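You operate a simulated robot arm through the tools that you are given. There is no shell and no other tool.

You run a simulated two-armed robot. Do the job below in one go: nothing can be reset, and whatever is moved stays where it is left.

## Task
Hold the long blue tray on the right half of the blue bench steady with one hand, lift the green puck out of it with the other and set it down on the right half of the blue bench.

It is judged by the outcome, as a careful person would: the job done as asked, and still so three seconds after it is handed in. It fails if anything else is knocked over, pushed out of place, dropped, spilled or broken.

## Robot
Two 7-joint arms with two-finger parallel grippers on one trunk, on a base that drives. Base frame: it is fixed to the floor where the robot stands at the start and does not move with it; the origin is under the middle of the robot, x ahead of it, y to its left, z up. Units: m, rad, N and s.
The left shoulder is at the start at [0.07, 0.13, 1.112], the right one opposite. With the tool pointing down near the work surface each hand reaches from about 0.22 to 0.52 m from the robot's upright axis, wherever it stands, measured 20 degrees to its own side. Places, roughly: green puck [-1, 1.75, 0.75]; long blue tray [-1, 1.75, 0.75]; right half of the blue bench [-1.3, 1.6, 0.8]. Payload 1.57 kg a hand.
Tool frame (each hand has its own): the origin (TCP) lies between the finger pads and is the grasp point; the fingertips stand 0.03 m ahead of it; z points along the fingers, y is the line along which they close. Largest opening 0.08 m; finger width 0.017, thickness 0.012; the body of the gripper, 0.04 by 0.082 m, starts 0.08 m behind the TCP.
Orientation is told as [roll, pitch, yaw] about the base's x, y, z axes, in that order, counted from this pose: with the fingers straight down and closing along the base's y, the tool's x points along the base's -x, its y along +y and its z along -z.

## Interface
- The arms move only by the tool arm_command. It takes "left_series", "right_series" or both (then of equal length, played together; a hand with none holds still); each is a list of rows, each a list of 7 numbers: the gripper command, from -1 (shut) to 1 (fully open), values between in proportion, then the shift along the tool's x, y, z in m, then the turn, a rotation vector about the tool's x, y, z in rad. In form: [[hand, dx, dy, dz, ax, ay, az], ...]. A call has 1 to 20 rows; each row shifts and turns the commanded pose from where the row before left it, along the tool's axes as they then stand. Rows are played at 5 a second. More than 0.05 m and 0.15 rad between two rows, or a gripper value outside its range, and nothing of the call is played. A pose out of reach is approached as far as the arm can. The call stops where the force on the tool passes 40 N (or 10 N more than at its start, if that is more) or the arm is blocked; 0.2 s more then pass. The fingers move at their own pace (about 0.108 m/s each) and stop on an object; they squeeze with about 28 N. The grip force told is the motor's: it shows also when the fingers shut on nothing. Time passes only in rows, and 0.2 s behind the last, so rows that do not move let the fingers close. It gives the time, the measured TCP pose, the force on the tool (base axes), the opening and the grip force at its end, in the units of the frame above (readings bear some noise), with the torque about the TCP (base axes, N m) and any sound that the robot's microphone picked up.
- Cameras (640 x 400 px; columns grow to the right, rows downward): "scene" is now at [0.1349, -0.001, 1.3367]; the picture's right is [-0.02, -1.00, 0.00], its down [-0.62, 0.01, -0.79] and it looks along [0.79, -0.01, -0.62] (base axes); focal length 261 px, centre (320, 200). "left" rides on the left gripper at [0.072, 0.007, -0.122] in its tool frame; the picture's right is [-0.09, 1.00, 0.00], its down [-0.84, -0.08, -0.54] and it looks along [-0.54, -0.05, 0.84] (tool axes); focal length 238 px, centre (320, 200). "right" rides on the right gripper at [0.072, -0.007, -0.122] in its tool frame; the picture's right is [0.09, 1.00, 0.00], its down [-0.84, 0.08, -0.54] and it looks along [-0.54, 0.05, 0.84] (tool axes); focal length 238 px, centre (320, 200). There is no depth. A picture from a camera that has moved, and an enlarged one, comes with that camera's place and axes in the base frame and with its lens.
- grab_frame(camera): a new picture of that camera. The clock stands still meanwhile.
- raise_lower(by): slides the trunk up (or, below 0, down) by that many m; the arms and the scene camera ride with it, the base frame stays. It gives what a move gives, with no picture.
- steer(legs): drives the robot by 1 to 6 legs, each [ahead, left, turn to the left] in m, m and rad, along the robot's own axes; the way and the turn of a leg run together, so that a leg with both is an arc; at most 1.5 m and 3.142 rad a leg. The arms and the cameras ride along, it lands a little off, and it stops where it bumps. It gives what a move gives.
- turn_head(pan, tilt): turns the head with the scene camera to pan (to the left, within 1.501 rad either way) and tilt (down, from -0.506 to 1.204), counted from straight ahead of the robot. It gives what a move gives.
- close_up(camera, box): a new picture of the part [left, top, right, bottom] of that camera's present view, enlarged. The clock stands still meanwhile.
- close_job(): hands the job in; it is judged then, once.

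Nothing tells you exact positions but the pictures and the camera data. Unless the task says otherwise, let go and move clear before handing in.

The tools are called after "Emit:" as name(argument=value, ...) on one line, values as JSON. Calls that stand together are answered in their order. arm_command: Moves the arms, as the interface text tells. Its arguments: {"type":"object","properties":{"left_series":{"type":"array","items":{"type":"array","items":{"type":"number"}}},"right_series":{"type":"array","items":{"type":"array","items":{"type":"number"}}}},"required":[]} The other tools are called the same way: raise_lower (by) slides the trunk up or down; steer (legs) drives the base; turn_head (pan, tilt) turns the head that bears the scene camera; grab_frame (camera) takes a picture; close_up (camera, box) takes an enlarged picture of a part of a camera's view; close_job () hands the job in.

At the start:

```text
clock: 0.0
left_eef_pos: [0.3094, 0.1096, 1.0541]
left_ee_rot: [0.001, -0.001, 0.002]
left_force: [-0.2, -0.4, 0.6]
left_wrist_torque: [0.03, 0.03, 0.01]
left_gripper_width: 0.0801
left_grip_force: 0.1
right_eef_pos: [0.4082, -0.1996, 1.0959]
right_ee_rot: [-0.001, -0.001, 0.0]
right_force: [1.0, 0.4, -0.4]
right_wrist_torque: [0.0, -0.02, -0.04]
right_gripper_width: 0.0799
right_grip_force: 0.0
trunk travel left (down, up): [-0.75, 0.19]
robot x, y, heading: [-0.0013, -0.0011, -0.002]
head pan, tilt: [-0.017, 0.663]
```

scene: 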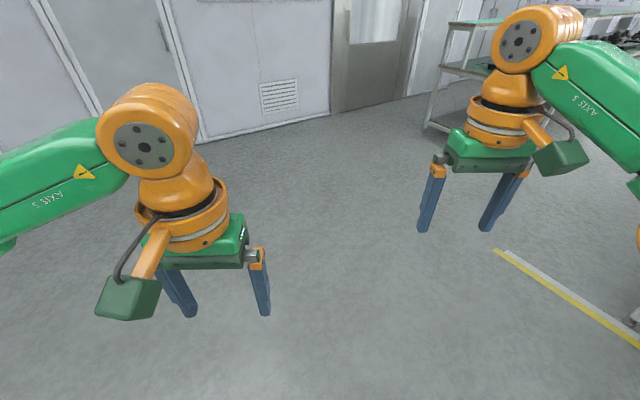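
right: 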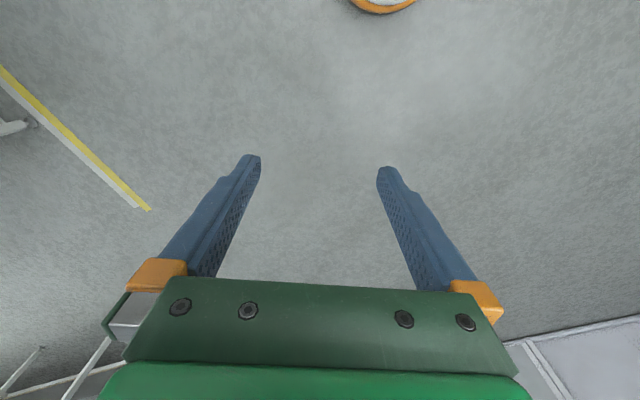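
left: 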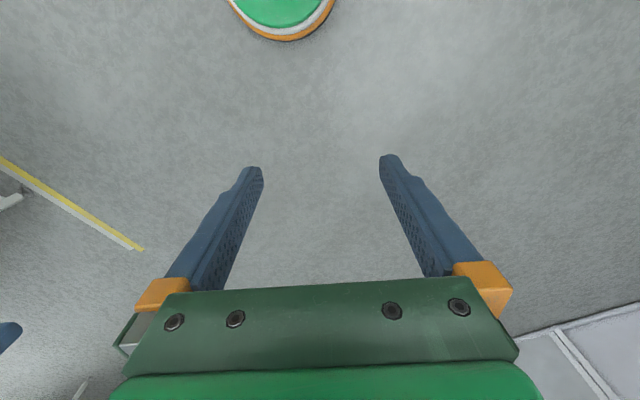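

The bench is not in view; it should lie behind and to the left of the robot at about [-1.3, 1.6, 0.8]. I turn the head left to look for it before driving.

Emit:
turn_head(pan=1.5, tilt=0.4)

```text
clock: 1.6
left_eef_pos: [0.3097, 0.1091, 1.0538]
left_ee_rot: [-0.001, 0.0, 0.002]
left_force: [0.2, 0.1, 0.0]
left_wrist_torque: [-0.01, -0.03, 0.01]
left_gripper_width: 0.0798
left_grip_force: 0.0
right_eef_pos: [0.4082, -0.1996, 1.0966]
right_ee_rot: [0.0, 0.001, -0.001]
right_force: [-0.5, 0.5, -0.3]
right_wrist_torque: [0.0, -0.04, -0.04]
right_gripper_width: 0.08
right_grip_force: 0.0
trunk travel left (down, up): [-0.75, 0.19]
robot x, y, heading: [0.0003, 0.0003, 0.004]
head pan, tilt: [1.499, 0.4]
```

Emit:
grab_frame(camera="scene")

```text
taken
camera scene: at [0.0553, 0.0929, 1.3604], right [1.0, -0.07, 0.0], down [-0.03, -0.39, -0.92], along [0.07, 0.92, -0.39], focal length 261 px, centre (320, 200)
```

scene: 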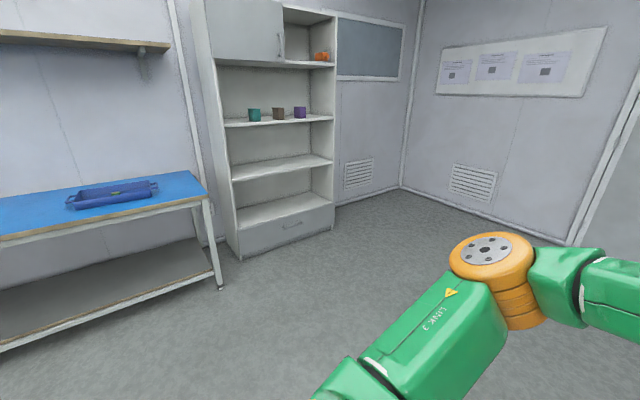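

The blue bench stands against the wall on the +y side, with the blue tray near its right end and something green inside. I take an enlarged picture to locate it better.

Emit:
close_up(camera="scene", box=[0, 130, 240, 280])

```text
2.67 times, centred on (120, 205) of scene
camera zoom: at [0.0553, 0.0929, 1.3604], right [1.0, -0.07, 0.0], down [-0.03, -0.39, -0.92], along [0.07, 0.92, -0.39], focal length 696 px, centre (853, 187)
```

zoom: 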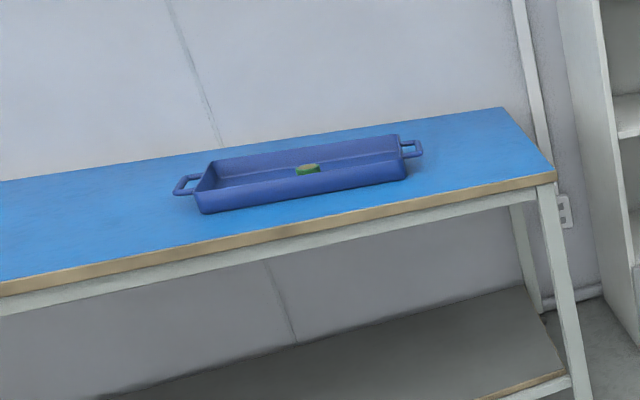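

The tray lies on the bench with its long side along the bench, and the bench is yawed by roughly 0.57 rad in the base frame. I turn to face the bench squarely (about 2.14 rad left), then look again.

Emit:
steer(legs=[[0, 0, 2.14]])

Emit:
turn_head(pan=0.0, tilt=0.45)

Emit:
grab_frame(camera="scene")

```text
clock: 7.1
left_eef_pos: [-0.2599, 0.2011, 1.0532]
left_ee_rot: [0.0, -0.001, 2.146]
left_force: [-0.5, -0.5, 0.0]
left_wrist_torque: [0.0, 0.0, -0.02]
left_gripper_width: 0.0803
left_grip_force: 0.0
right_eef_pos: [-0.0536, 0.451, 1.0957]
right_ee_rot: [-0.001, 0.0, 2.147]
right_force: [-0.1, 0.0, 0.4]
right_wrist_torque: [0.03, 0.04, 0.0]
right_gripper_width: 0.0799
right_grip_force: 0.0
trunk travel left (down, up): [-0.75, 0.19]
robot x, y, heading: [-0.0, -0.0025, 2.149]
head pan, tilt: [1.499, 0.4]
```

```text
clock: 8.7
left_eef_pos: [-0.2592, 0.2011, 1.0547]
left_ee_rot: [0.001, 0.0, 2.148]
left_force: [1.5, 0.3, 0.2]
left_wrist_torque: [-0.01, -0.01, -0.02]
left_gripper_width: 0.08
left_grip_force: 0.0
right_eef_pos: [-0.0534, 0.4513, 1.0952]
right_ee_rot: [0.001, 0.0, 2.148]
right_force: [0.2, -0.2, 0.0]
right_wrist_torque: [0.03, 0.07, 0.0]
right_gripper_width: 0.0799
right_grip_force: 0.0
trunk travel left (down, up): [-0.75, 0.19]
robot x, y, heading: [0.0036, -0.0, 2.148]
head pan, tilt: [0.0, 0.45]
```

```text
taken
camera scene: at [-0.0791, 0.1198, 1.3557], right [0.84, 0.54, 0.0], down [0.24, -0.37, -0.9], along [-0.49, 0.76, -0.44], focal length 261 px, centre (320, 200)
```

scene: 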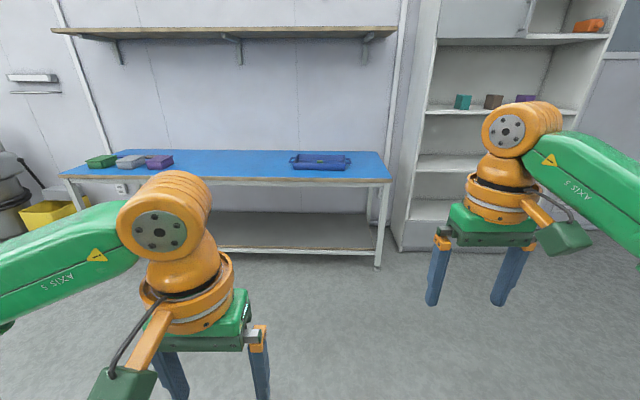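

The robot now faces the bench almost squarely. I enlarge the bench to place the tray, the puck and the edges.

Emit:
close_up(camera="scene", box=[250, 120, 410, 220])

Emit:
close_up(camera="scene", box=[40, 100, 440, 350])

```text
4.00 times, centred on (330, 170) of scene
camera zoom: at [-0.0791, 0.1198, 1.3557], right [0.84, 0.54, 0.0], down [0.24, -0.37, -0.9], along [-0.49, 0.76, -0.44], focal length 1044 px, centre (280, 320)
```

zoom: 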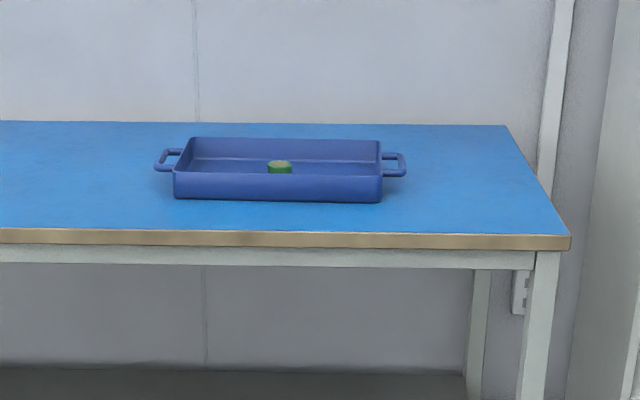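

```text
1.60 times, centred on (240, 225) of scene
camera zoom: at [-0.0791, 0.1198, 1.3557], right [0.84, 0.54, 0.0], down [0.24, -0.37, -0.9], along [-0.49, 0.76, -0.44], focal length 417 px, centre (448, 160)
```

zoom: 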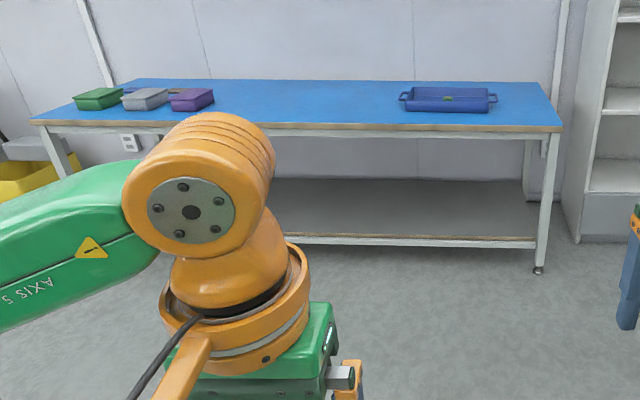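

Bench top looks to be at z ≈ 0.75, its front edge about 1.57 m ahead of the axis start line; the tray is about 0.37 x 0.22 x 0.047 m with the front wall ~0.16 m in from the edge, and the puck (~0.044 m wide) is near its middle. I look down at my own base to judge how near I can drive.

Emit:
turn_head(pan=0.0, tilt=1.2)

Emit:
grab_frame(camera="scene")

```text
clock: 9.8
left_eef_pos: [-0.2589, 0.2009, 1.054]
left_ee_rot: [0.0, 0.0, 2.147]
left_force: [0.7, -0.7, -0.4]
left_wrist_torque: [0.01, -0.01, -0.02]
left_gripper_width: 0.0798
left_grip_force: 0.0
right_eef_pos: [-0.0535, 0.4498, 1.0961]
right_ee_rot: [-0.001, 0.001, 2.146]
right_force: [-0.1, 0.2, 0.4]
right_wrist_torque: [0.0, -0.01, 0.02]
right_gripper_width: 0.0801
right_grip_force: 0.1
trunk travel left (down, up): [-0.75, 0.19]
robot x, y, heading: [-0.0018, -0.0019, 2.142]
head pan, tilt: [0.0, 1.201]
```

```text
taken
camera scene: at [-0.0594, 0.0897, 1.2976], right [0.84, 0.54, 0.0], down [0.51, -0.78, -0.36], along [-0.2, 0.3, -0.93], focal length 261 px, centre (320, 200)
```

scene: 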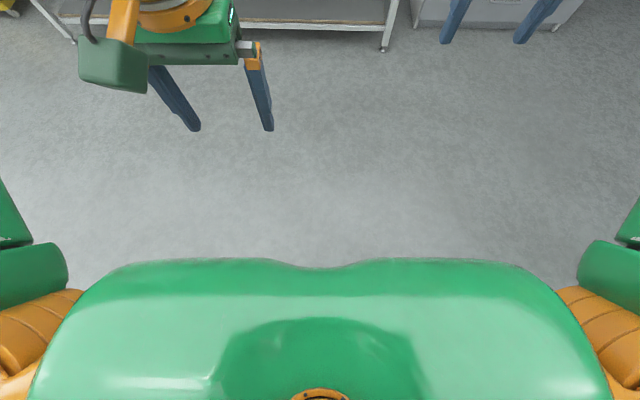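

My torso hides the base, so the base sticks out less than about 0.29 m ahead of the axis. I square up and drive to about 0.47 m from the bench edge, with the puck ahead of the right shoulder.

Emit:
steer(legs=[[0, 0, -0.033], [1.25, 0.204, 0]])

Emit:
turn_head(pan=-0.1, tilt=0.85)

Emit:
grab_frame(camera="scene")

Emit:
grab_frame(camera="right")

Emit:
grab_frame(camera="left")

```text
clock: 16.5
left_eef_pos: [-1.0654, 1.1511, 1.0532]
left_ee_rot: [0.0, 0.0, 2.121]
left_force: [-0.8, -0.3, 0.8]
left_wrist_torque: [0.01, -0.01, -0.04]
left_gripper_width: 0.0801
left_grip_force: 0.1
right_eef_pos: [-0.8525, 1.395, 1.0966]
right_ee_rot: [0.001, 0.0, 2.12]
right_force: [-0.7, -0.1, 0.3]
right_wrist_torque: [0.0, -0.01, 0.02]
right_gripper_width: 0.08
right_grip_force: 0.1
trunk travel left (down, up): [-0.75, 0.19]
robot x, y, heading: [-0.8124, 0.9406, 2.12]
head pan, tilt: [0.0, 1.201]
```

```text
clock: 17.3
left_eef_pos: [-1.0652, 1.151, 1.0538]
left_ee_rot: [0.001, -0.001, 2.12]
left_force: [0.6, 0.5, -0.3]
left_wrist_torque: [0.0, -0.02, 0.0]
left_gripper_width: 0.0801
left_grip_force: 0.0
right_eef_pos: [-0.8529, 1.3955, 1.0959]
right_ee_rot: [0.0, 0.0, 2.117]
right_force: [0.2, -0.1, 0.4]
right_wrist_torque: [-0.02, 0.0, 0.0]
right_gripper_width: 0.0801
right_grip_force: 0.0
trunk travel left (down, up): [-0.75, 0.19]
robot x, y, heading: [-0.8093, 0.9425, 2.113]
head pan, tilt: [-0.099, 0.85]
```

```text
taken
camera scene: at [-0.8723, 1.0569, 1.3212], right [0.9, 0.43, 0.0], down [0.33, -0.68, -0.66], along [-0.29, 0.59, -0.75], focal length 261 px, centre (320, 200)
```

scene: 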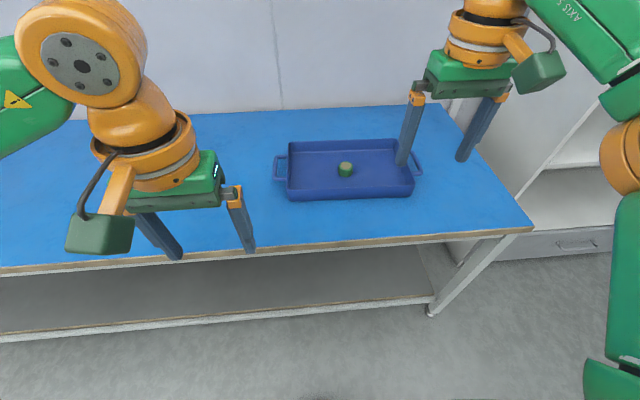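

```text
taken
camera right: at [-0.8085, 1.3379, 1.2175], right [-0.8, -0.6, 0.0], down [-0.5, 0.67, 0.54], along [-0.32, 0.43, -0.84], focal length 238 px, centre (320, 200)
```

right: 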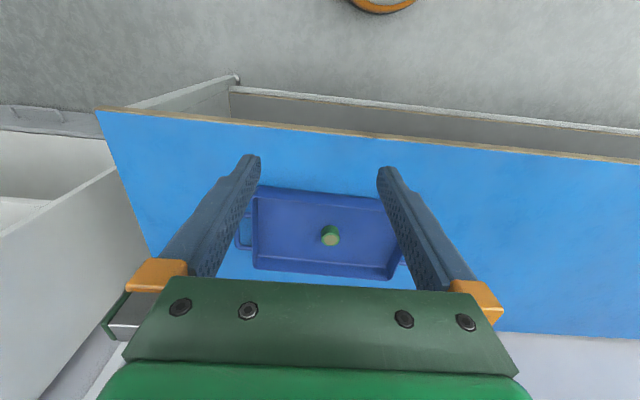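

```text
taken
camera left: at [-1.0331, 1.0856, 1.1747], right [-0.9, -0.44, 0.0], down [-0.37, 0.75, 0.54], along [-0.24, 0.49, -0.84], focal length 238 px, centre (320, 200)
```

left: 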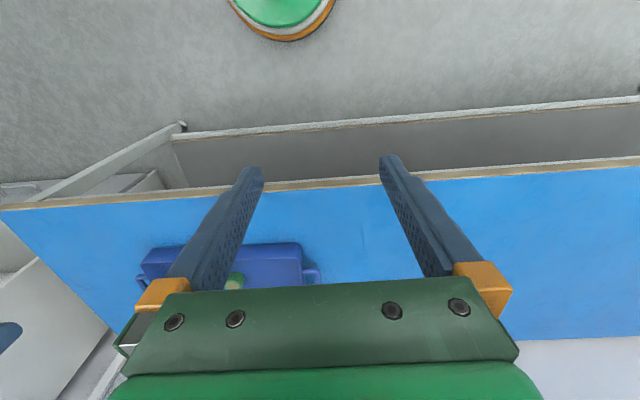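

The robot's round base shows in the wrist cameras with a radius of about 0.21 m, so I can drive closer. I take close-ups to measure the tray and the bench edge first.

Emit:
close_up(camera="scene", box=[240, 120, 480, 270])

Emit:
close_up(camera="right", box=[200, 70, 440, 290])

```text
2.67 times, centred on (360, 195) of scene
camera zoom: at [-0.8723, 1.0569, 1.3212], right [0.9, 0.43, 0.0], down [0.33, -0.68, -0.66], along [-0.29, 0.59, -0.75], focal length 696 px, centre (213, 213)
```

zoom: 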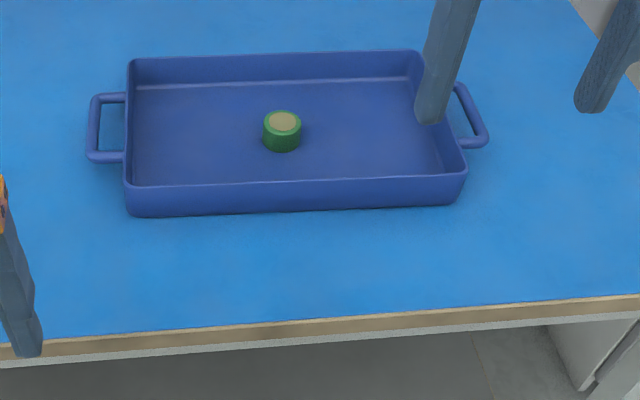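

```text
1.82 times, centred on (320, 180) of right
camera zoom: at [-0.8085, 1.3379, 1.2175], right [-0.8, -0.6, 0.0], down [-0.5, 0.67, 0.54], along [-0.32, 0.43, -0.84], focal length 433 px, centre (320, 236)
```

zoom: 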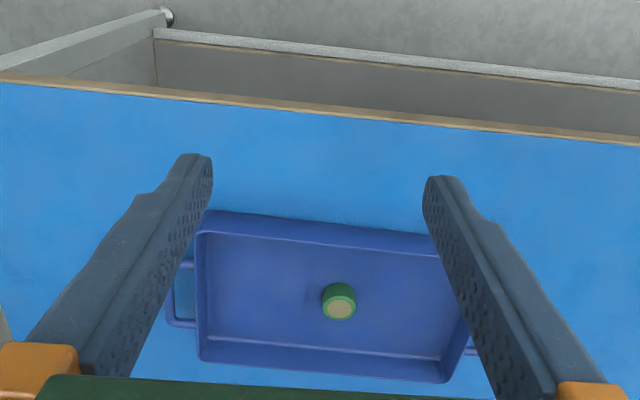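

Squaring the measurements: bench edge ~0.475 m ahead of the axis, front tray wall ~0.62 m, puck ~0.73 m ahead and ~0.14 m right; shelf below is slightly set back. I drive a bit closer with a small right turn, in a careful first step.

Emit:
steer(legs=[[0, 0, -0.02], [0.16, 0, 0]])

Emit:
turn_head(pan=0.0, tilt=1.0)

Emit:
grab_frame(camera="scene")

Emit:
grab_frame(camera="left")

Emit:
grab_frame(camera="right")

```text
clock: 19.1
left_eef_pos: [-1.1399, 1.2914, 1.0547]
left_ee_rot: [-0.001, -0.004, 2.101]
left_force: [0.4, 0.0, 1.0]
left_wrist_torque: [0.04, -0.02, 0.0]
left_gripper_width: 0.0798
left_grip_force: 0.0
right_eef_pos: [-0.922, 1.532, 1.0971]
right_ee_rot: [0.0, -0.004, 2.1]
right_force: [0.9, -0.1, -0.2]
right_wrist_torque: [0.01, 0.02, -0.01]
right_gripper_width: 0.08
right_grip_force: 0.0
trunk travel left (down, up): [-0.75, 0.19]
robot x, y, heading: [-0.8904, 1.0781, 2.102]
head pan, tilt: [-0.099, 0.85]
```

```text
clock: 19.8
left_eef_pos: [-1.1422, 1.294, 1.0542]
left_ee_rot: [0.0, 0.0, 2.102]
left_force: [0.1, 0.1, -0.6]
left_wrist_torque: [0.03, 0.04, 0.0]
left_gripper_width: 0.08
left_grip_force: 0.1
right_eef_pos: [-0.9241, 1.533, 1.096]
right_ee_rot: [-0.001, -0.001, 2.098]
right_force: [-0.4, 0.1, -0.1]
right_wrist_torque: [-0.01, 0.0, -0.01]
right_gripper_width: 0.08
right_grip_force: 0.1
trunk travel left (down, up): [-0.75, 0.19]
robot x, y, heading: [-0.8921, 1.078, 2.099]
head pan, tilt: [0.0, 1.0]
```

```text
taken
camera scene: at [-0.9531, 1.1849, 1.3101], right [0.86, 0.5, 0.0], down [0.42, -0.73, -0.54], along [-0.27, 0.47, -0.84], focal length 261 px, centre (320, 200)
```

scene: 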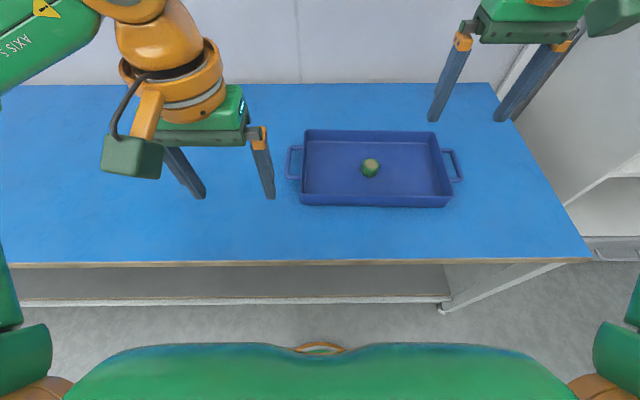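

```text
taken
camera left: at [-1.1107, 1.2276, 1.1747], right [-0.91, -0.42, 0.0], down [-0.36, 0.76, 0.54], along [-0.23, 0.49, -0.84], focal length 238 px, centre (320, 200)
```

left: 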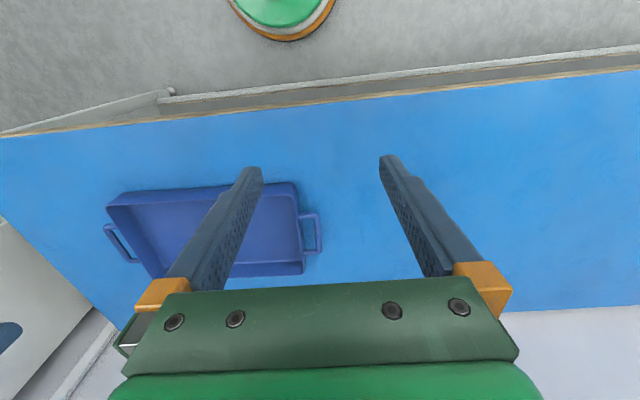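

```text
taken
camera right: at [-0.8813, 1.4755, 1.2175], right [-0.81, -0.58, 0.0], down [-0.49, 0.68, 0.54], along [-0.32, 0.44, -0.84], focal length 238 px, centre (320, 200)
```

right: 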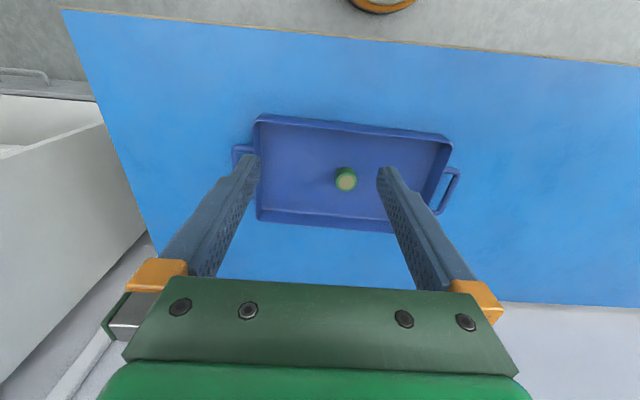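

Edge is now ~0.32 m ahead of the axis, and my base still has ~0.14 m to the shelf under the bench. I go ahead another 0.09 m and take fresh close-ups.

Emit:
steer(legs=[[0.09, 0, 0.004]])

Emit:
close_up(camera="scene", box=[260, 120, 500, 270])

Emit:
grab_frame(camera="scene")

Emit:
close_up(camera="left", box=[80, 60, 320, 210])

Emit:
close_up(camera="right", box=[220, 20, 460, 170])

```text
clock: 20.9
left_eef_pos: [-1.1866, 1.367, 1.0559]
left_ee_rot: [0.0, -0.003, 2.105]
left_force: [-0.1, 0.1, -0.6]
left_wrist_torque: [0.01, -0.03, 0.02]
left_gripper_width: 0.0801
left_grip_force: 0.1
right_eef_pos: [-0.9696, 1.6091, 1.0978]
right_ee_rot: [0.001, -0.002, 2.103]
right_force: [0.4, 0.1, 0.0]
right_wrist_torque: [0.03, 0.03, 0.0]
right_gripper_width: 0.0798
right_grip_force: 0.0
trunk travel left (down, up): [-0.75, 0.19]
robot x, y, heading: [-0.937, 1.1585, 2.103]
head pan, tilt: [0.0, 1.0]
```

```text
2.67 times, centred on (380, 195) of scene
camera zoom: at [-0.9975, 1.2596, 1.3105], right [0.86, 0.51, 0.0], down [0.43, -0.72, -0.54], along [-0.28, 0.47, -0.84], focal length 696 px, centre (160, 213)
```

zoom: 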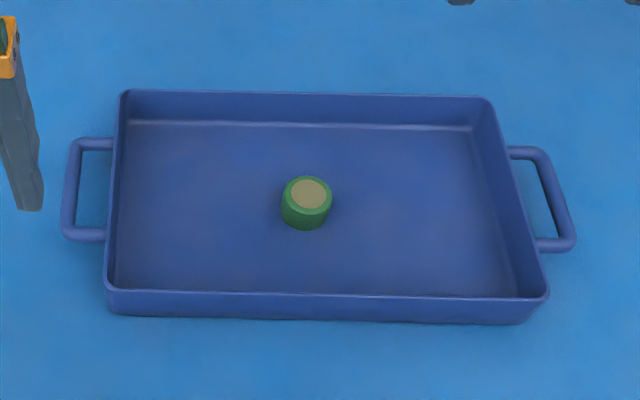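

```text
taken
camera scene: at [-0.9975, 1.2596, 1.3105], right [0.86, 0.51, 0.0], down [0.43, -0.72, -0.54], along [-0.28, 0.47, -0.84], focal length 261 px, centre (320, 200)
```

scene: 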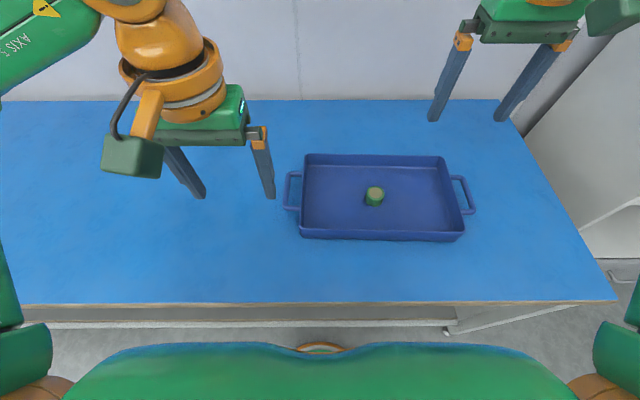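

```text
2.67 times, centred on (200, 135) of left
camera zoom: at [-1.1554, 1.3021, 1.1755], right [-0.9, -0.43, 0.0], down [-0.36, 0.76, 0.54], along [-0.23, 0.49, -0.84], focal length 636 px, centre (640, 373)
```

zoom: 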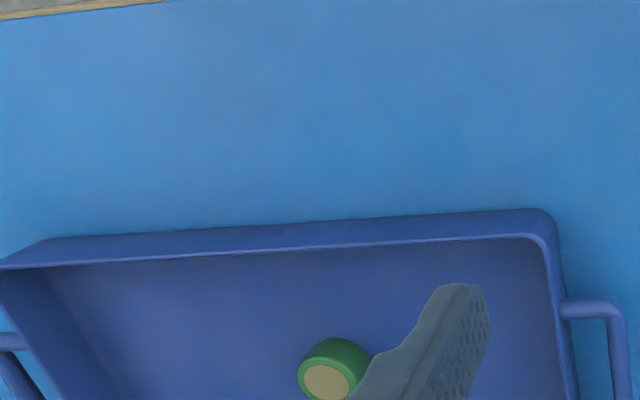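

```text
2.67 times, centred on (340, 95) of right
camera zoom: at [-0.927, 1.5508, 1.2187], right [-0.81, -0.59, 0.0], down [-0.49, 0.68, 0.54], along [-0.32, 0.44, -0.84], focal length 636 px, centre (267, 480)
```

zoom: 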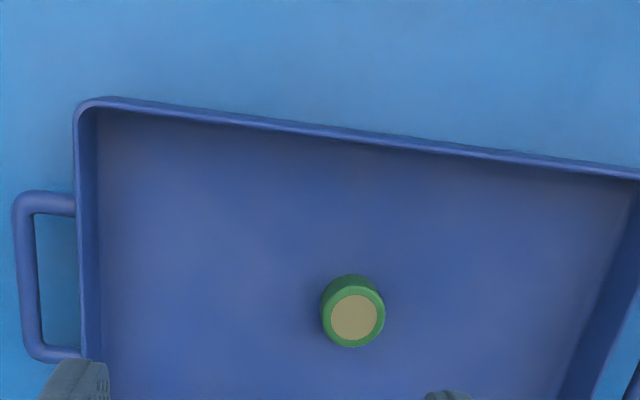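

Using all three cameras, the puck's top centre lies at about 0.470 m ahead and 0.136 m right of the robot axis, top z ≈ 0.79; the tray's front wall is at ~0.373 m ahead, rim z ≈ 0.796. I bring the left hand high above the front wall's left part and turn it a quarter so its fingers straddle the wall.

Emit:
arm_command(left_series=[[1, -0.0228, -0.0363, 0, 0, 0, 0], [1, -0.0228, -0.0363, 0, 0, 0, 0], [1, -0.0228, -0.0363, 0, 0, 0, 0], [1, 0, 0, 0, 0, 0, 0.1444], [1, 0, 0, 0, 0, 0, 0.1444], [1, 0, 0, 0, 0, 0, 0.1444], [1, 0, 0, 0, 0, 0, 0.1444], [1, 0, 0, 0, 0, 0, 0.1444], [1, 0, 0, 0, 0, 0, 0.1444], [1, 0, 0, 0, 0, 0, 0.1444], [1, 0, 0, 0, 0, 0, 0.1444], [1, 0, 0, 0, 0, 0, 0.1444], [1, 0, 0, 0, 0, 0, 0.1444], [1, 0, 0, 0, 0, 0, 0.1444], [1, 0, 0, 0, 0, 0, 0]])

Emit:
grab_frame(camera="scene")

Emit:
grab_frame(camera="left")

```text
clock: 24.1
left_eef_pos: [-1.0712, 1.4063, 1.0327]
left_ee_rot: [0.002, 0.0, 0.516]
left_force: [-0.5, 0.6, -0.3]
left_wrist_torque: [-0.02, 0.01, 0.0]
left_gripper_width: 0.0802
left_grip_force: 0.1
left hand out of reach, approached as far as the arm can: row 11, 12, 13, 14
right_eef_pos: [-0.9716, 1.6123, 1.0958]
right_ee_rot: [0.0, 0.0, 2.103]
right_force: [0.5, -0.3, -0.3]
right_wrist_torque: [-0.01, 0.0, 0.03]
right_gripper_width: 0.0798
right_grip_force: 0.0
trunk travel left (down, up): [-0.75, 0.19]
robot x, y, heading: [-0.9329, 1.1585, 2.101]
head pan, tilt: [0.0, 1.0]
```

```text
taken
camera scene: at [-0.9995, 1.2629, 1.3101], right [0.86, 0.51, 0.0], down [0.43, -0.72, -0.54], along [-0.27, 0.47, -0.84], focal length 261 px, centre (320, 200)
```

scene: 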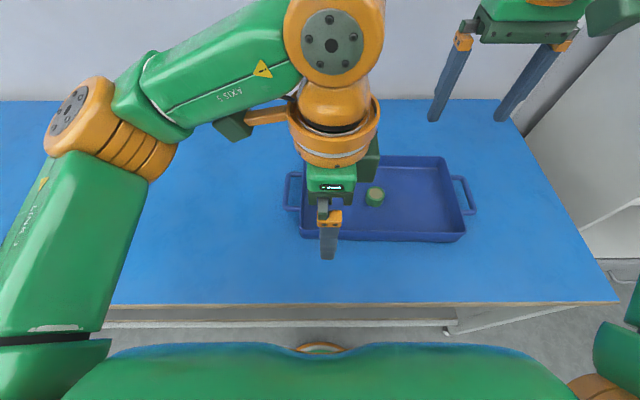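

```text
taken
camera left: at [-1.1369, 1.376, 1.1532], right [-0.41, 0.91, 0.0], down [0.77, 0.35, 0.54], along [0.49, 0.22, -0.84], focal length 238 px, centre (320, 200)
```

left: 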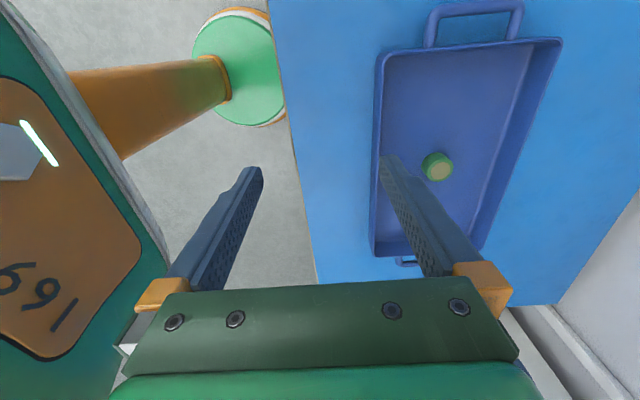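

The left hand turned but fell ~9 cm short of the target towards the robot, as that pose at this height is out of reach. I lower it (still well above the rim) to see if it reaches there.

Emit:
arm_command(left_series=[[1, 0, 0, 0.04, 0, 0, 0], [1, 0, 0, 0.04, 0, 0, 0], [1, 0, 0, 0.04, 0, 0, 0], [1, 0, 0, 0.02, 0, 0, 0], [1, 0, 0, 0, 0, 0, 0]])

```text
clock: 25.3
left_eef_pos: [-1.0722, 1.4066, 0.8915]
left_ee_rot: [0.0, 0.0, 0.519]
left_force: [0.4, -0.6, 0.5]
left_wrist_torque: [-0.02, 0.02, 0.05]
left_gripper_width: 0.0802
left_grip_force: 0.1
right_eef_pos: [-0.9713, 1.6119, 1.0961]
right_ee_rot: [0.0, 0.0, 2.103]
right_force: [-1.0, -0.1, -0.1]
right_wrist_torque: [-0.02, 0.01, -0.03]
right_gripper_width: 0.08
right_grip_force: 0.0
trunk travel left (down, up): [-0.75, 0.19]
robot x, y, heading: [-0.9348, 1.1574, 2.102]
head pan, tilt: [0.0, 1.0]
```

The hand went straight down without trouble, so I now try moving forward toward the wall at this lower height.

Emit:
arm_command(left_series=[[1, 0.004, 0.035, 0, 0, 0, 0], [1, 0.004, 0.035, 0, 0, 0, 0], [1, 0.003, 0.0225, 0, 0, 0, 0], [1, 0, 0, 0, 0, 0, 0]])

Emit:
grab_frame(camera="scene")

Emit:
grab_frame(camera="left")

```text
clock: 26.3
left_eef_pos: [-1.0719, 1.4072, 0.8912]
left_ee_rot: [0.0, -0.002, 0.518]
left_force: [0.5, -0.6, 0.0]
left_wrist_torque: [0.02, 0.0, 0.04]
left_gripper_width: 0.0802
left_grip_force: 0.1
left hand out of reach, approached as far as the arm can: row 1, 2, 3
right_eef_pos: [-0.9716, 1.613, 1.0965]
right_ee_rot: [0.0, 0.0, 2.102]
right_force: [-0.1, -0.3, 0.1]
right_wrist_torque: [0.0, 0.03, -0.02]
right_gripper_width: 0.0798
right_grip_force: 0.1
trunk travel left (down, up): [-0.75, 0.19]
robot x, y, heading: [-0.9334, 1.1602, 2.107]
head pan, tilt: [0.0, 1.0]
```

```text
taken
camera scene: at [-0.9993, 1.2628, 1.3101], right [0.86, 0.51, 0.0], down [0.43, -0.72, -0.54], along [-0.27, 0.47, -0.84], focal length 261 px, centre (320, 200)
```

scene: 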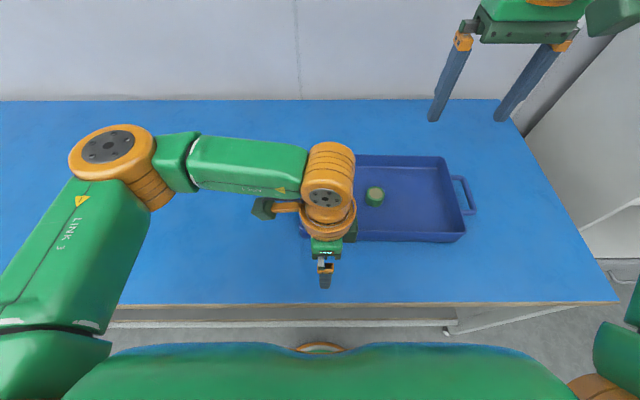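

```text
taken
camera left: at [-1.1378, 1.3762, 1.0121], right [-0.41, 0.91, 0.0], down [0.77, 0.35, 0.54], along [0.49, 0.22, -0.84], focal length 238 px, centre (320, 200)
```

left: 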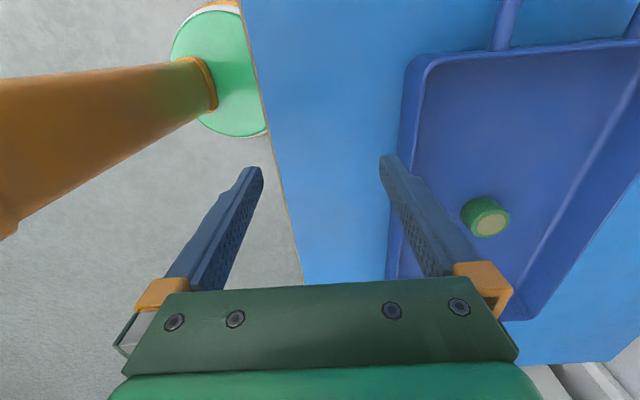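

The wrist is at its turning limit in that orientation, so gripping the front wall is out. I switch to holding the tray's left handle bar with unturned fingers closing left-right: turn back, and move above the handle (bar at about [-1.246, 1.520]).

Emit:
arm_command(left_series=[[1, 0, 0, -0.01, 0, 0, -0.14264], [1, 0, 0, -0.01, 0, 0, -0.14264], [1, 0, 0, 0, 0, 0, -0.14264], [1, 0, 0, 0, 0, 0, -0.14264], [1, 0, 0, 0, 0, 0, -0.14264], [1, 0, 0, 0, 0, 0, -0.14264], [1, 0, 0, 0, 0, 0, -0.14264], [1, 0, 0, 0, 0, 0, -0.14264], [1, 0, 0, 0, 0, 0, -0.14264], [1, 0, 0, 0, 0, 0, -0.14264], [1, 0, 0, 0, 0, 0, -0.14264], [1, 0, 0, 0, 0, 0, 0]])

```text
clock: 28.9
left_eef_pos: [-1.0738, 1.407, 0.9117]
left_ee_rot: [0.0, -0.002, 2.088]
left_force: [0.4, 0.8, 0.5]
left_wrist_torque: [0.01, 0.01, -0.01]
left_gripper_width: 0.0801
left_grip_force: 0.0
right_eef_pos: [-0.9724, 1.6131, 1.0958]
right_ee_rot: [-0.001, 0.0, 2.102]
right_force: [0.0, 0.6, -0.2]
right_wrist_torque: [-0.03, 0.0, 0.0]
right_gripper_width: 0.0805
right_grip_force: 0.1
trunk travel left (down, up): [-0.75, 0.19]
robot x, y, heading: [-0.9378, 1.1571, 2.101]
head pan, tilt: [0.0, 1.0]
```

The hand is unturned again and clear. I move it above the left handle bar with the fingers partly closed to ~0.03 m, then look with its camera.

Emit:
arm_command(left_series=[[-0.25, -0.03656, 0.01882, 0, 0, 0, 0], [-0.25, -0.03656, 0.01882, 0, 0, 0, 0], [-0.25, -0.03656, 0.01882, 0, 0, 0, 0], [-0.25, -0.03656, 0.01882, 0, 0, 0, 0], [-0.25, -0.03656, 0.01882, 0, 0, 0, 0], [-0.25, 0, 0, 0, 0, 0, 0]])

Emit:
grab_frame(camera="scene")

Emit:
grab_frame(camera="left")

```text
clock: 30.3
left_eef_pos: [-1.245, 1.5192, 0.9127]
left_ee_rot: [0.0, -0.002, 2.085]
left_force: [0.0, -0.2, 0.1]
left_wrist_torque: [-0.03, 0.02, 0.01]
left_gripper_width: 0.0299
left_grip_force: 0.0
right_eef_pos: [-0.9713, 1.611, 1.0951]
right_ee_rot: [0.0, 0.0, 2.102]
right_force: [0.4, -0.1, 0.4]
right_wrist_torque: [0.01, -0.01, -0.01]
right_gripper_width: 0.08
right_grip_force: 0.0
trunk travel left (down, up): [-0.75, 0.19]
robot x, y, heading: [-0.9392, 1.1564, 2.105]
head pan, tilt: [0.0, 1.0]
```

```text
taken
camera scene: at [-0.9991, 1.2625, 1.3102], right [0.86, 0.51, 0.0], down [0.43, -0.72, -0.54], along [-0.27, 0.47, -0.84], focal length 261 px, centre (320, 200)
```

scene: 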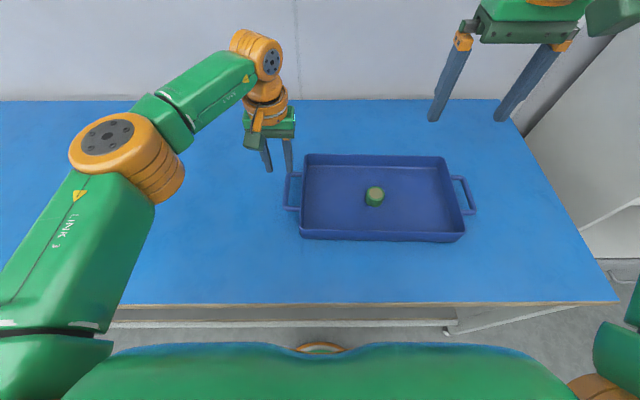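

```text
taken
camera left: at [-1.2159, 1.452, 1.0336], right [-0.91, -0.41, 0.0], down [-0.34, 0.77, 0.54], along [-0.22, 0.5, -0.84], focal length 238 px, centre (320, 200)
```

left: 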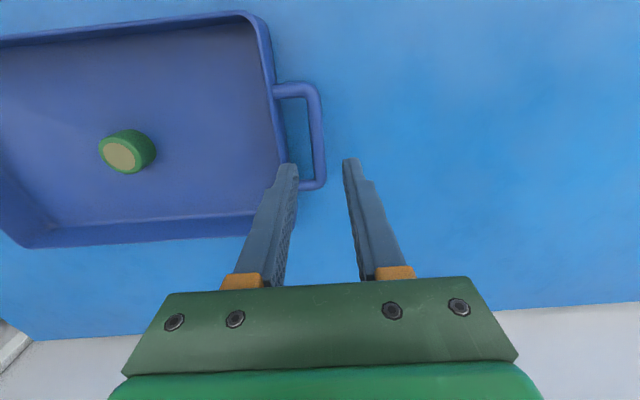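

The hand is above the handle; by projection the point beneath the TCP at handle height should show near pixel (319, 129). I zoom in to check the bar's place exactly.

Emit:
close_up(camera="left", box=[240, 60, 400, 200])

Emit:
close_up(camera="scene", box=[220, 100, 400, 260])

```text
2.86 times, centred on (320, 130) of left
camera zoom: at [-1.2159, 1.452, 1.0336], right [-0.91, -0.41, 0.0], down [-0.34, 0.77, 0.54], along [-0.22, 0.5, -0.84], focal length 681 px, centre (320, 400)
```

zoom: 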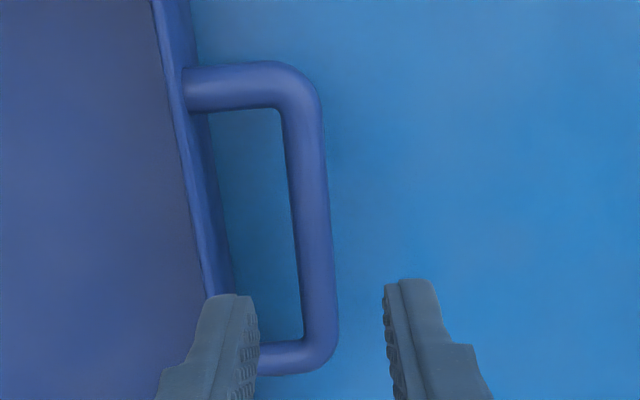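

```text
2.50 times, centred on (310, 180) of scene
camera zoom: at [-0.9991, 1.2625, 1.3102], right [0.86, 0.51, 0.0], down [0.43, -0.72, -0.54], along [-0.27, 0.47, -0.84], focal length 652 px, centre (345, 250)
```

zoom: 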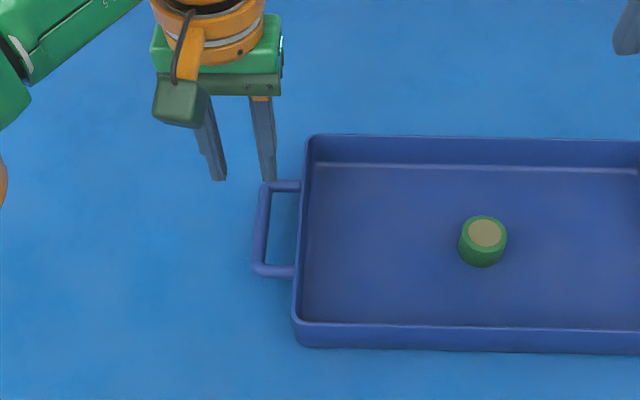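

The handle bar is about 14 mm thick with a ~30 mm gap to the tray wall, and lies ~4 mm to the tray side of my TCP line. I correct sideways by 4 mm and descend part-way, then recheck.

Emit:
arm_command(left_series=[[-0.25, -0.004, -0.004, 0.03, 0, 0, 0], [-0.25, -0.004, 0, 0.04, 0, 0, 0], [-0.25, 0, 0, 0, 0, 0, 0]])

Emit:
close_up(camera="left", box=[240, 60, 400, 200])

Emit:
close_up(camera="scene", box=[220, 100, 400, 260])

```text
clock: 31.1
left_eef_pos: [-1.2447, 1.5272, 0.8414]
left_ee_rot: [0.0, -0.001, 2.085]
left_force: [0.0, -0.3, 0.5]
left_wrist_torque: [0.02, 0.01, 0.02]
left_gripper_width: 0.0299
left_grip_force: 0.0
right_eef_pos: [-0.9714, 1.6112, 1.0961]
right_ee_rot: [0.002, 0.0, 2.102]
right_force: [0.3, -1.1, -0.1]
right_wrist_torque: [0.04, -0.01, 0.01]
right_gripper_width: 0.08
right_grip_force: 0.0
trunk travel left (down, up): [-0.75, 0.19]
robot x, y, heading: [-0.9365, 1.1607, 2.1]
head pan, tilt: [0.0, 1.0]
```

```text
2.86 times, centred on (320, 130) of left
camera zoom: at [-1.2162, 1.4605, 0.9613], right [-0.91, -0.41, 0.0], down [-0.34, 0.77, 0.54], along [-0.22, 0.5, -0.84], focal length 681 px, centre (320, 400)
```

zoom: 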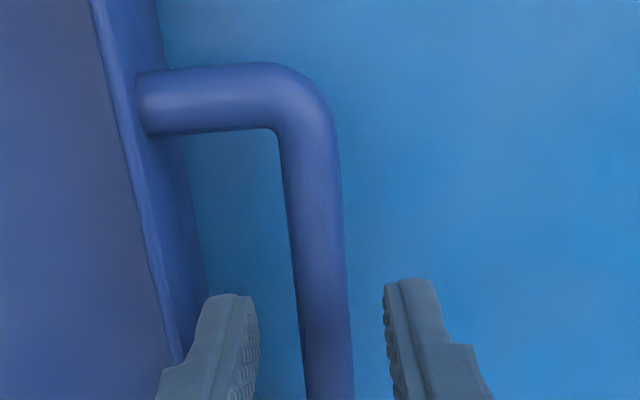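

```text
2.50 times, centred on (310, 180) of scene
camera zoom: at [-0.9993, 1.2624, 1.3102], right [0.86, 0.51, 0.0], down [0.43, -0.72, -0.54], along [-0.27, 0.47, -0.84], focal length 652 px, centre (345, 250)
```

zoom: 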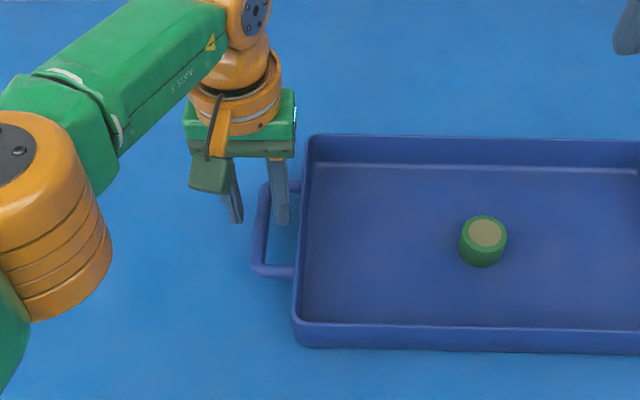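

The bar is now centred between the fingers to within a millimetre. I descend about 45 mm more so the fingertips straddle the bar, staying above the bench.

Emit:
arm_command(left_series=[[-0.25, 0, 0, 0.02, 0, 0, 0], [-0.25, 0, 0, 0.015, 0, 0, 0], [-0.25, 0, 0, 0.008, 0, 0, 0], [-0.25, 0, 0, 0, 0, 0, 0]])

Emit:
close_up(camera="left", box=[240, 80, 400, 220])

Emit:
close_up(camera="scene", box=[240, 140, 360, 240])

```text
clock: 32.1
left_eef_pos: [-1.2452, 1.5214, 0.8051]
left_ee_rot: [0.0, -0.001, 2.087]
left_force: [-0.8, -0.1, -0.6]
left_wrist_torque: [0.01, 0.02, -0.01]
left_gripper_width: 0.0303
left_grip_force: 0.1
left hand out of reach, approached as far as the arm can: row 2
right_eef_pos: [-0.9715, 1.6116, 1.0953]
right_ee_rot: [0.0, 0.0, 2.103]
right_force: [0.0, -1.3, -0.2]
right_wrist_torque: [-0.01, 0.01, 0.0]
right_gripper_width: 0.0799
right_grip_force: 0.1
trunk travel left (down, up): [-0.75, 0.19]
robot x, y, heading: [-0.9363, 1.1583, 2.101]
head pan, tilt: [0.0, 1.0]
```

```text
2.86 times, centred on (320, 150) of left
camera zoom: at [-1.215, 1.4554, 0.9262], right [-0.91, -0.41, 0.0], down [-0.34, 0.77, 0.54], along [-0.22, 0.49, -0.84], focal length 681 px, centre (320, 343)
```

zoom: 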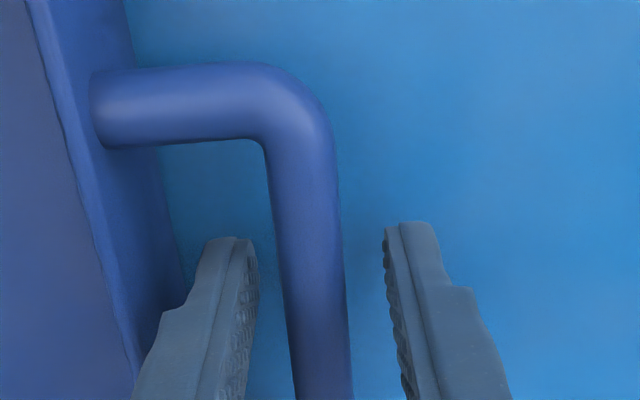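

```text
4.00 times, centred on (300, 190) of scene
camera zoom: at [-0.9995, 1.2629, 1.3101], right [0.86, 0.51, 0.0], down [0.43, -0.73, -0.54], along [-0.27, 0.47, -0.84], focal length 1044 px, centre (400, 240)
```

zoom: 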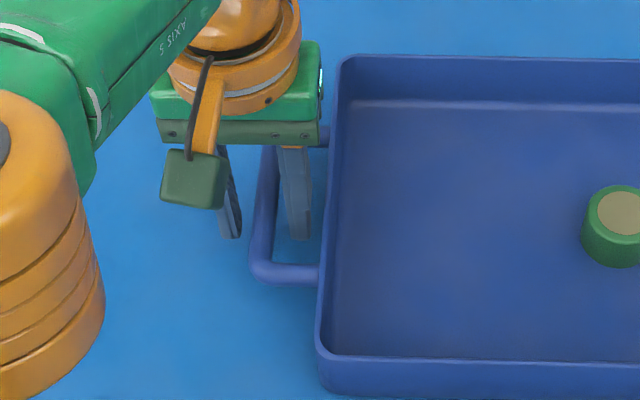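

The arm is at its reach limit at this height (pulled back ~5 mm) but the fingertips already straddle the bar without contact. I back off 12 mm towards me, shift 2 mm to centre, and lower 12 mm more.

Emit:
arm_command(left_series=[[-0.25, 0.006, -0.002, 0, 0, 0, 0], [-0.25, 0.006, 0, 0.004, 0, 0, 0], [-0.25, 0, 0, 0.008, 0, 0, 0], [-0.25, 0, 0, 0, 0, 0, 0]])

Emit:
close_up(camera="left", box=[240, 80, 400, 220])

Emit:
close_up(camera="right", box=[220, 20, 620, 270])

```text
clock: 33.1
left_eef_pos: [-1.2374, 1.5188, 0.7908]
left_ee_rot: [-0.001, 0.002, 2.086]
left_force: [0.6, -0.2, 0.9]
left_wrist_torque: [0.01, 0.03, -0.03]
left_gripper_width: 0.0298
left_grip_force: 0.1
left hand out of reach, approached as far as the arm can: row 2
right_eef_pos: [-0.9715, 1.6118, 1.0949]
right_ee_rot: [0.001, 0.001, 2.104]
right_force: [-0.3, 0.9, -1.2]
right_wrist_torque: [-0.01, 0.02, 0.0]
right_gripper_width: 0.08
right_grip_force: 0.1
trunk travel left (down, up): [-0.75, 0.19]
robot x, y, heading: [-0.9357, 1.1565, 2.104]
head pan, tilt: [0.0, 1.0]
```

```text
2.86 times, centred on (320, 150) of left
camera zoom: at [-1.2082, 1.4537, 0.9122], right [-0.91, -0.41, 0.0], down [-0.35, 0.77, 0.54], along [-0.22, 0.49, -0.84], focal length 681 px, centre (320, 343)
```

zoom: 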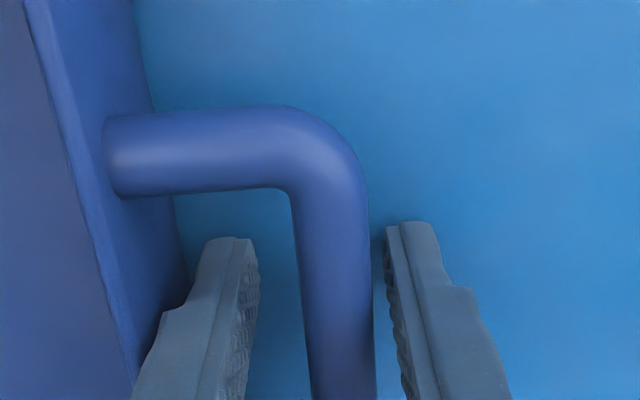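

```text
1.60 times, centred on (420, 145) of right
camera zoom: at [-0.9284, 1.5538, 1.2176], right [-0.81, -0.59, 0.0], down [-0.49, 0.68, 0.54], along [-0.32, 0.44, -0.84], focal length 381 px, centre (160, 288)
```

zoom: 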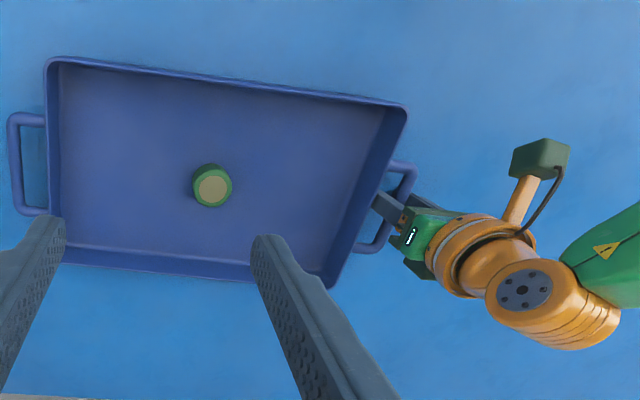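

The out-of-reach correction nudged the hand ~4 mm off the bar's centre (no contact). I shift back 4 mm sideways with a hair of retreat and check again.

Emit:
arm_command(left_series=[[-0.25, 0.003, 0.002, 0, 0, 0, 0], [-0.25, 0, 0.002, 0, 0, 0, 0], [-0.25, 0, 0, 0, 0, 0, 0]])

Emit:
close_up(camera="left", box=[240, 80, 400, 220])

```text
clock: 33.9
left_eef_pos: [-1.241, 1.5162, 0.7919]
left_ee_rot: [0.002, 0.002, 2.086]
left_force: [-1.1, 0.1, -0.1]
left_wrist_torque: [0.01, 0.0, 0.02]
left_gripper_width: 0.03
left_grip_force: 0.1
right_eef_pos: [-0.9717, 1.6115, 1.0967]
right_ee_rot: [0.0, 0.0, 2.102]
right_force: [0.3, 0.6, -0.4]
right_wrist_torque: [0.05, -0.03, 0.01]
right_gripper_width: 0.08
right_grip_force: 0.1
trunk travel left (down, up): [-0.75, 0.19]
robot x, y, heading: [-0.9372, 1.1585, 2.099]
head pan, tilt: [0.0, 1.0]
```

```text
2.86 times, centred on (320, 150) of left
camera zoom: at [-1.2117, 1.451, 0.9128], right [-0.91, -0.41, 0.0], down [-0.35, 0.77, 0.54], along [-0.22, 0.49, -0.84], focal length 681 px, centre (320, 343)
```

zoom: 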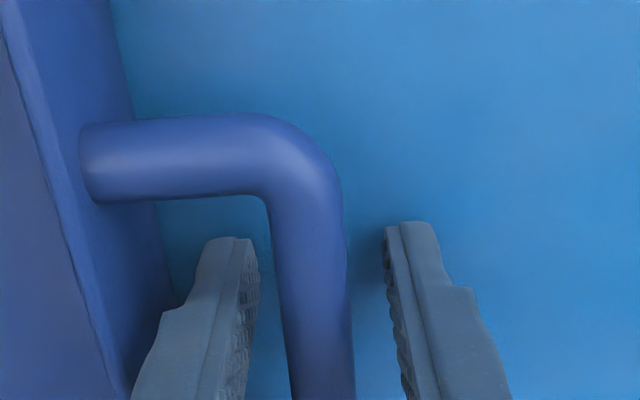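

The bar is centred between the left fingers. Before closing on it, I bring the open right hand above the puck to check that it can reach there.

Emit:
arm_command(right_series=[[1, -0.0311, 0.0325, 0, 0, 0, 0], [1, -0.0311, 0.0325, 0, 0, 0, 0], [1, 0, 0, 0.045, 0, 0, 0], [1, 0, 0, 0.045, 0, 0, 0], [1, 0, 0, 0.045, 0, 0, 0], [1, 0, 0, 0.045, 0, 0, 0], [1, 0, 0, 0.045, 0, 0, 0], [1, 0, 0, 0.02, 0, 0, 0], [1, 0, 0, 0, 0, 0, 0]])

Emit:
grab_frame(camera="right")

Emit:
grab_frame(camera="scene")

```text
clock: 35.9
left_eef_pos: [-1.2427, 1.5164, 0.7914]
left_ee_rot: [0.0, 0.003, 2.086]
left_force: [0.9, 0.4, -0.1]
left_wrist_torque: [-0.01, -0.01, -0.01]
left_gripper_width: 0.03
left_grip_force: 0.1
right_eef_pos: [-1.0473, 1.6094, 0.8424]
right_ee_rot: [0.001, -0.001, 2.105]
right_force: [0.0, 0.6, -0.2]
right_wrist_torque: [-0.01, 0.0, 0.01]
right_gripper_width: 0.08
right_grip_force: 0.0
right hand out of reach, approached as far as the arm can: row 2
trunk travel left (down, up): [-0.75, 0.19]
robot x, y, heading: [-0.9379, 1.16, 2.102]
head pan, tilt: [0.0, 1.0]
```

```text
taken
camera right: at [-1.004, 1.5516, 0.9641], right [-0.81, -0.59, 0.0], down [-0.49, 0.68, 0.54], along [-0.32, 0.44, -0.84], focal length 238 px, centre (320, 200)
```

right: 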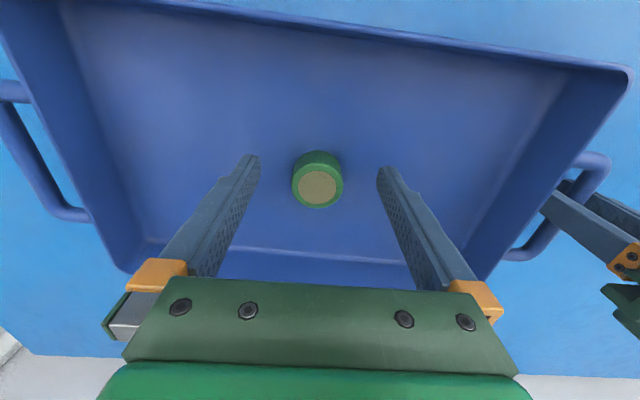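

```text
taken
camera scene: at [-0.9993, 1.2628, 1.3101], right [0.86, 0.51, 0.0], down [0.43, -0.72, -0.54], along [-0.27, 0.47, -0.84], focal length 261 px, centre (320, 200)
```

scene: 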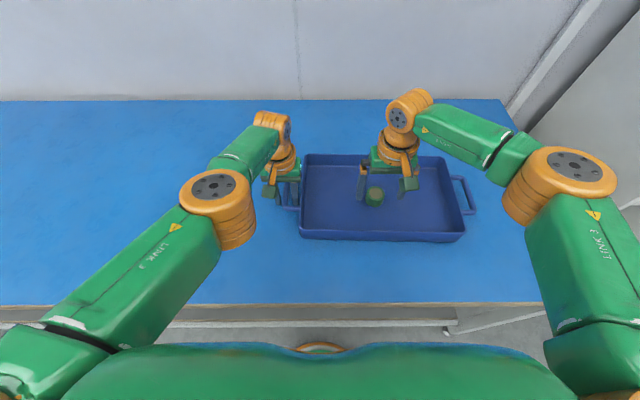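

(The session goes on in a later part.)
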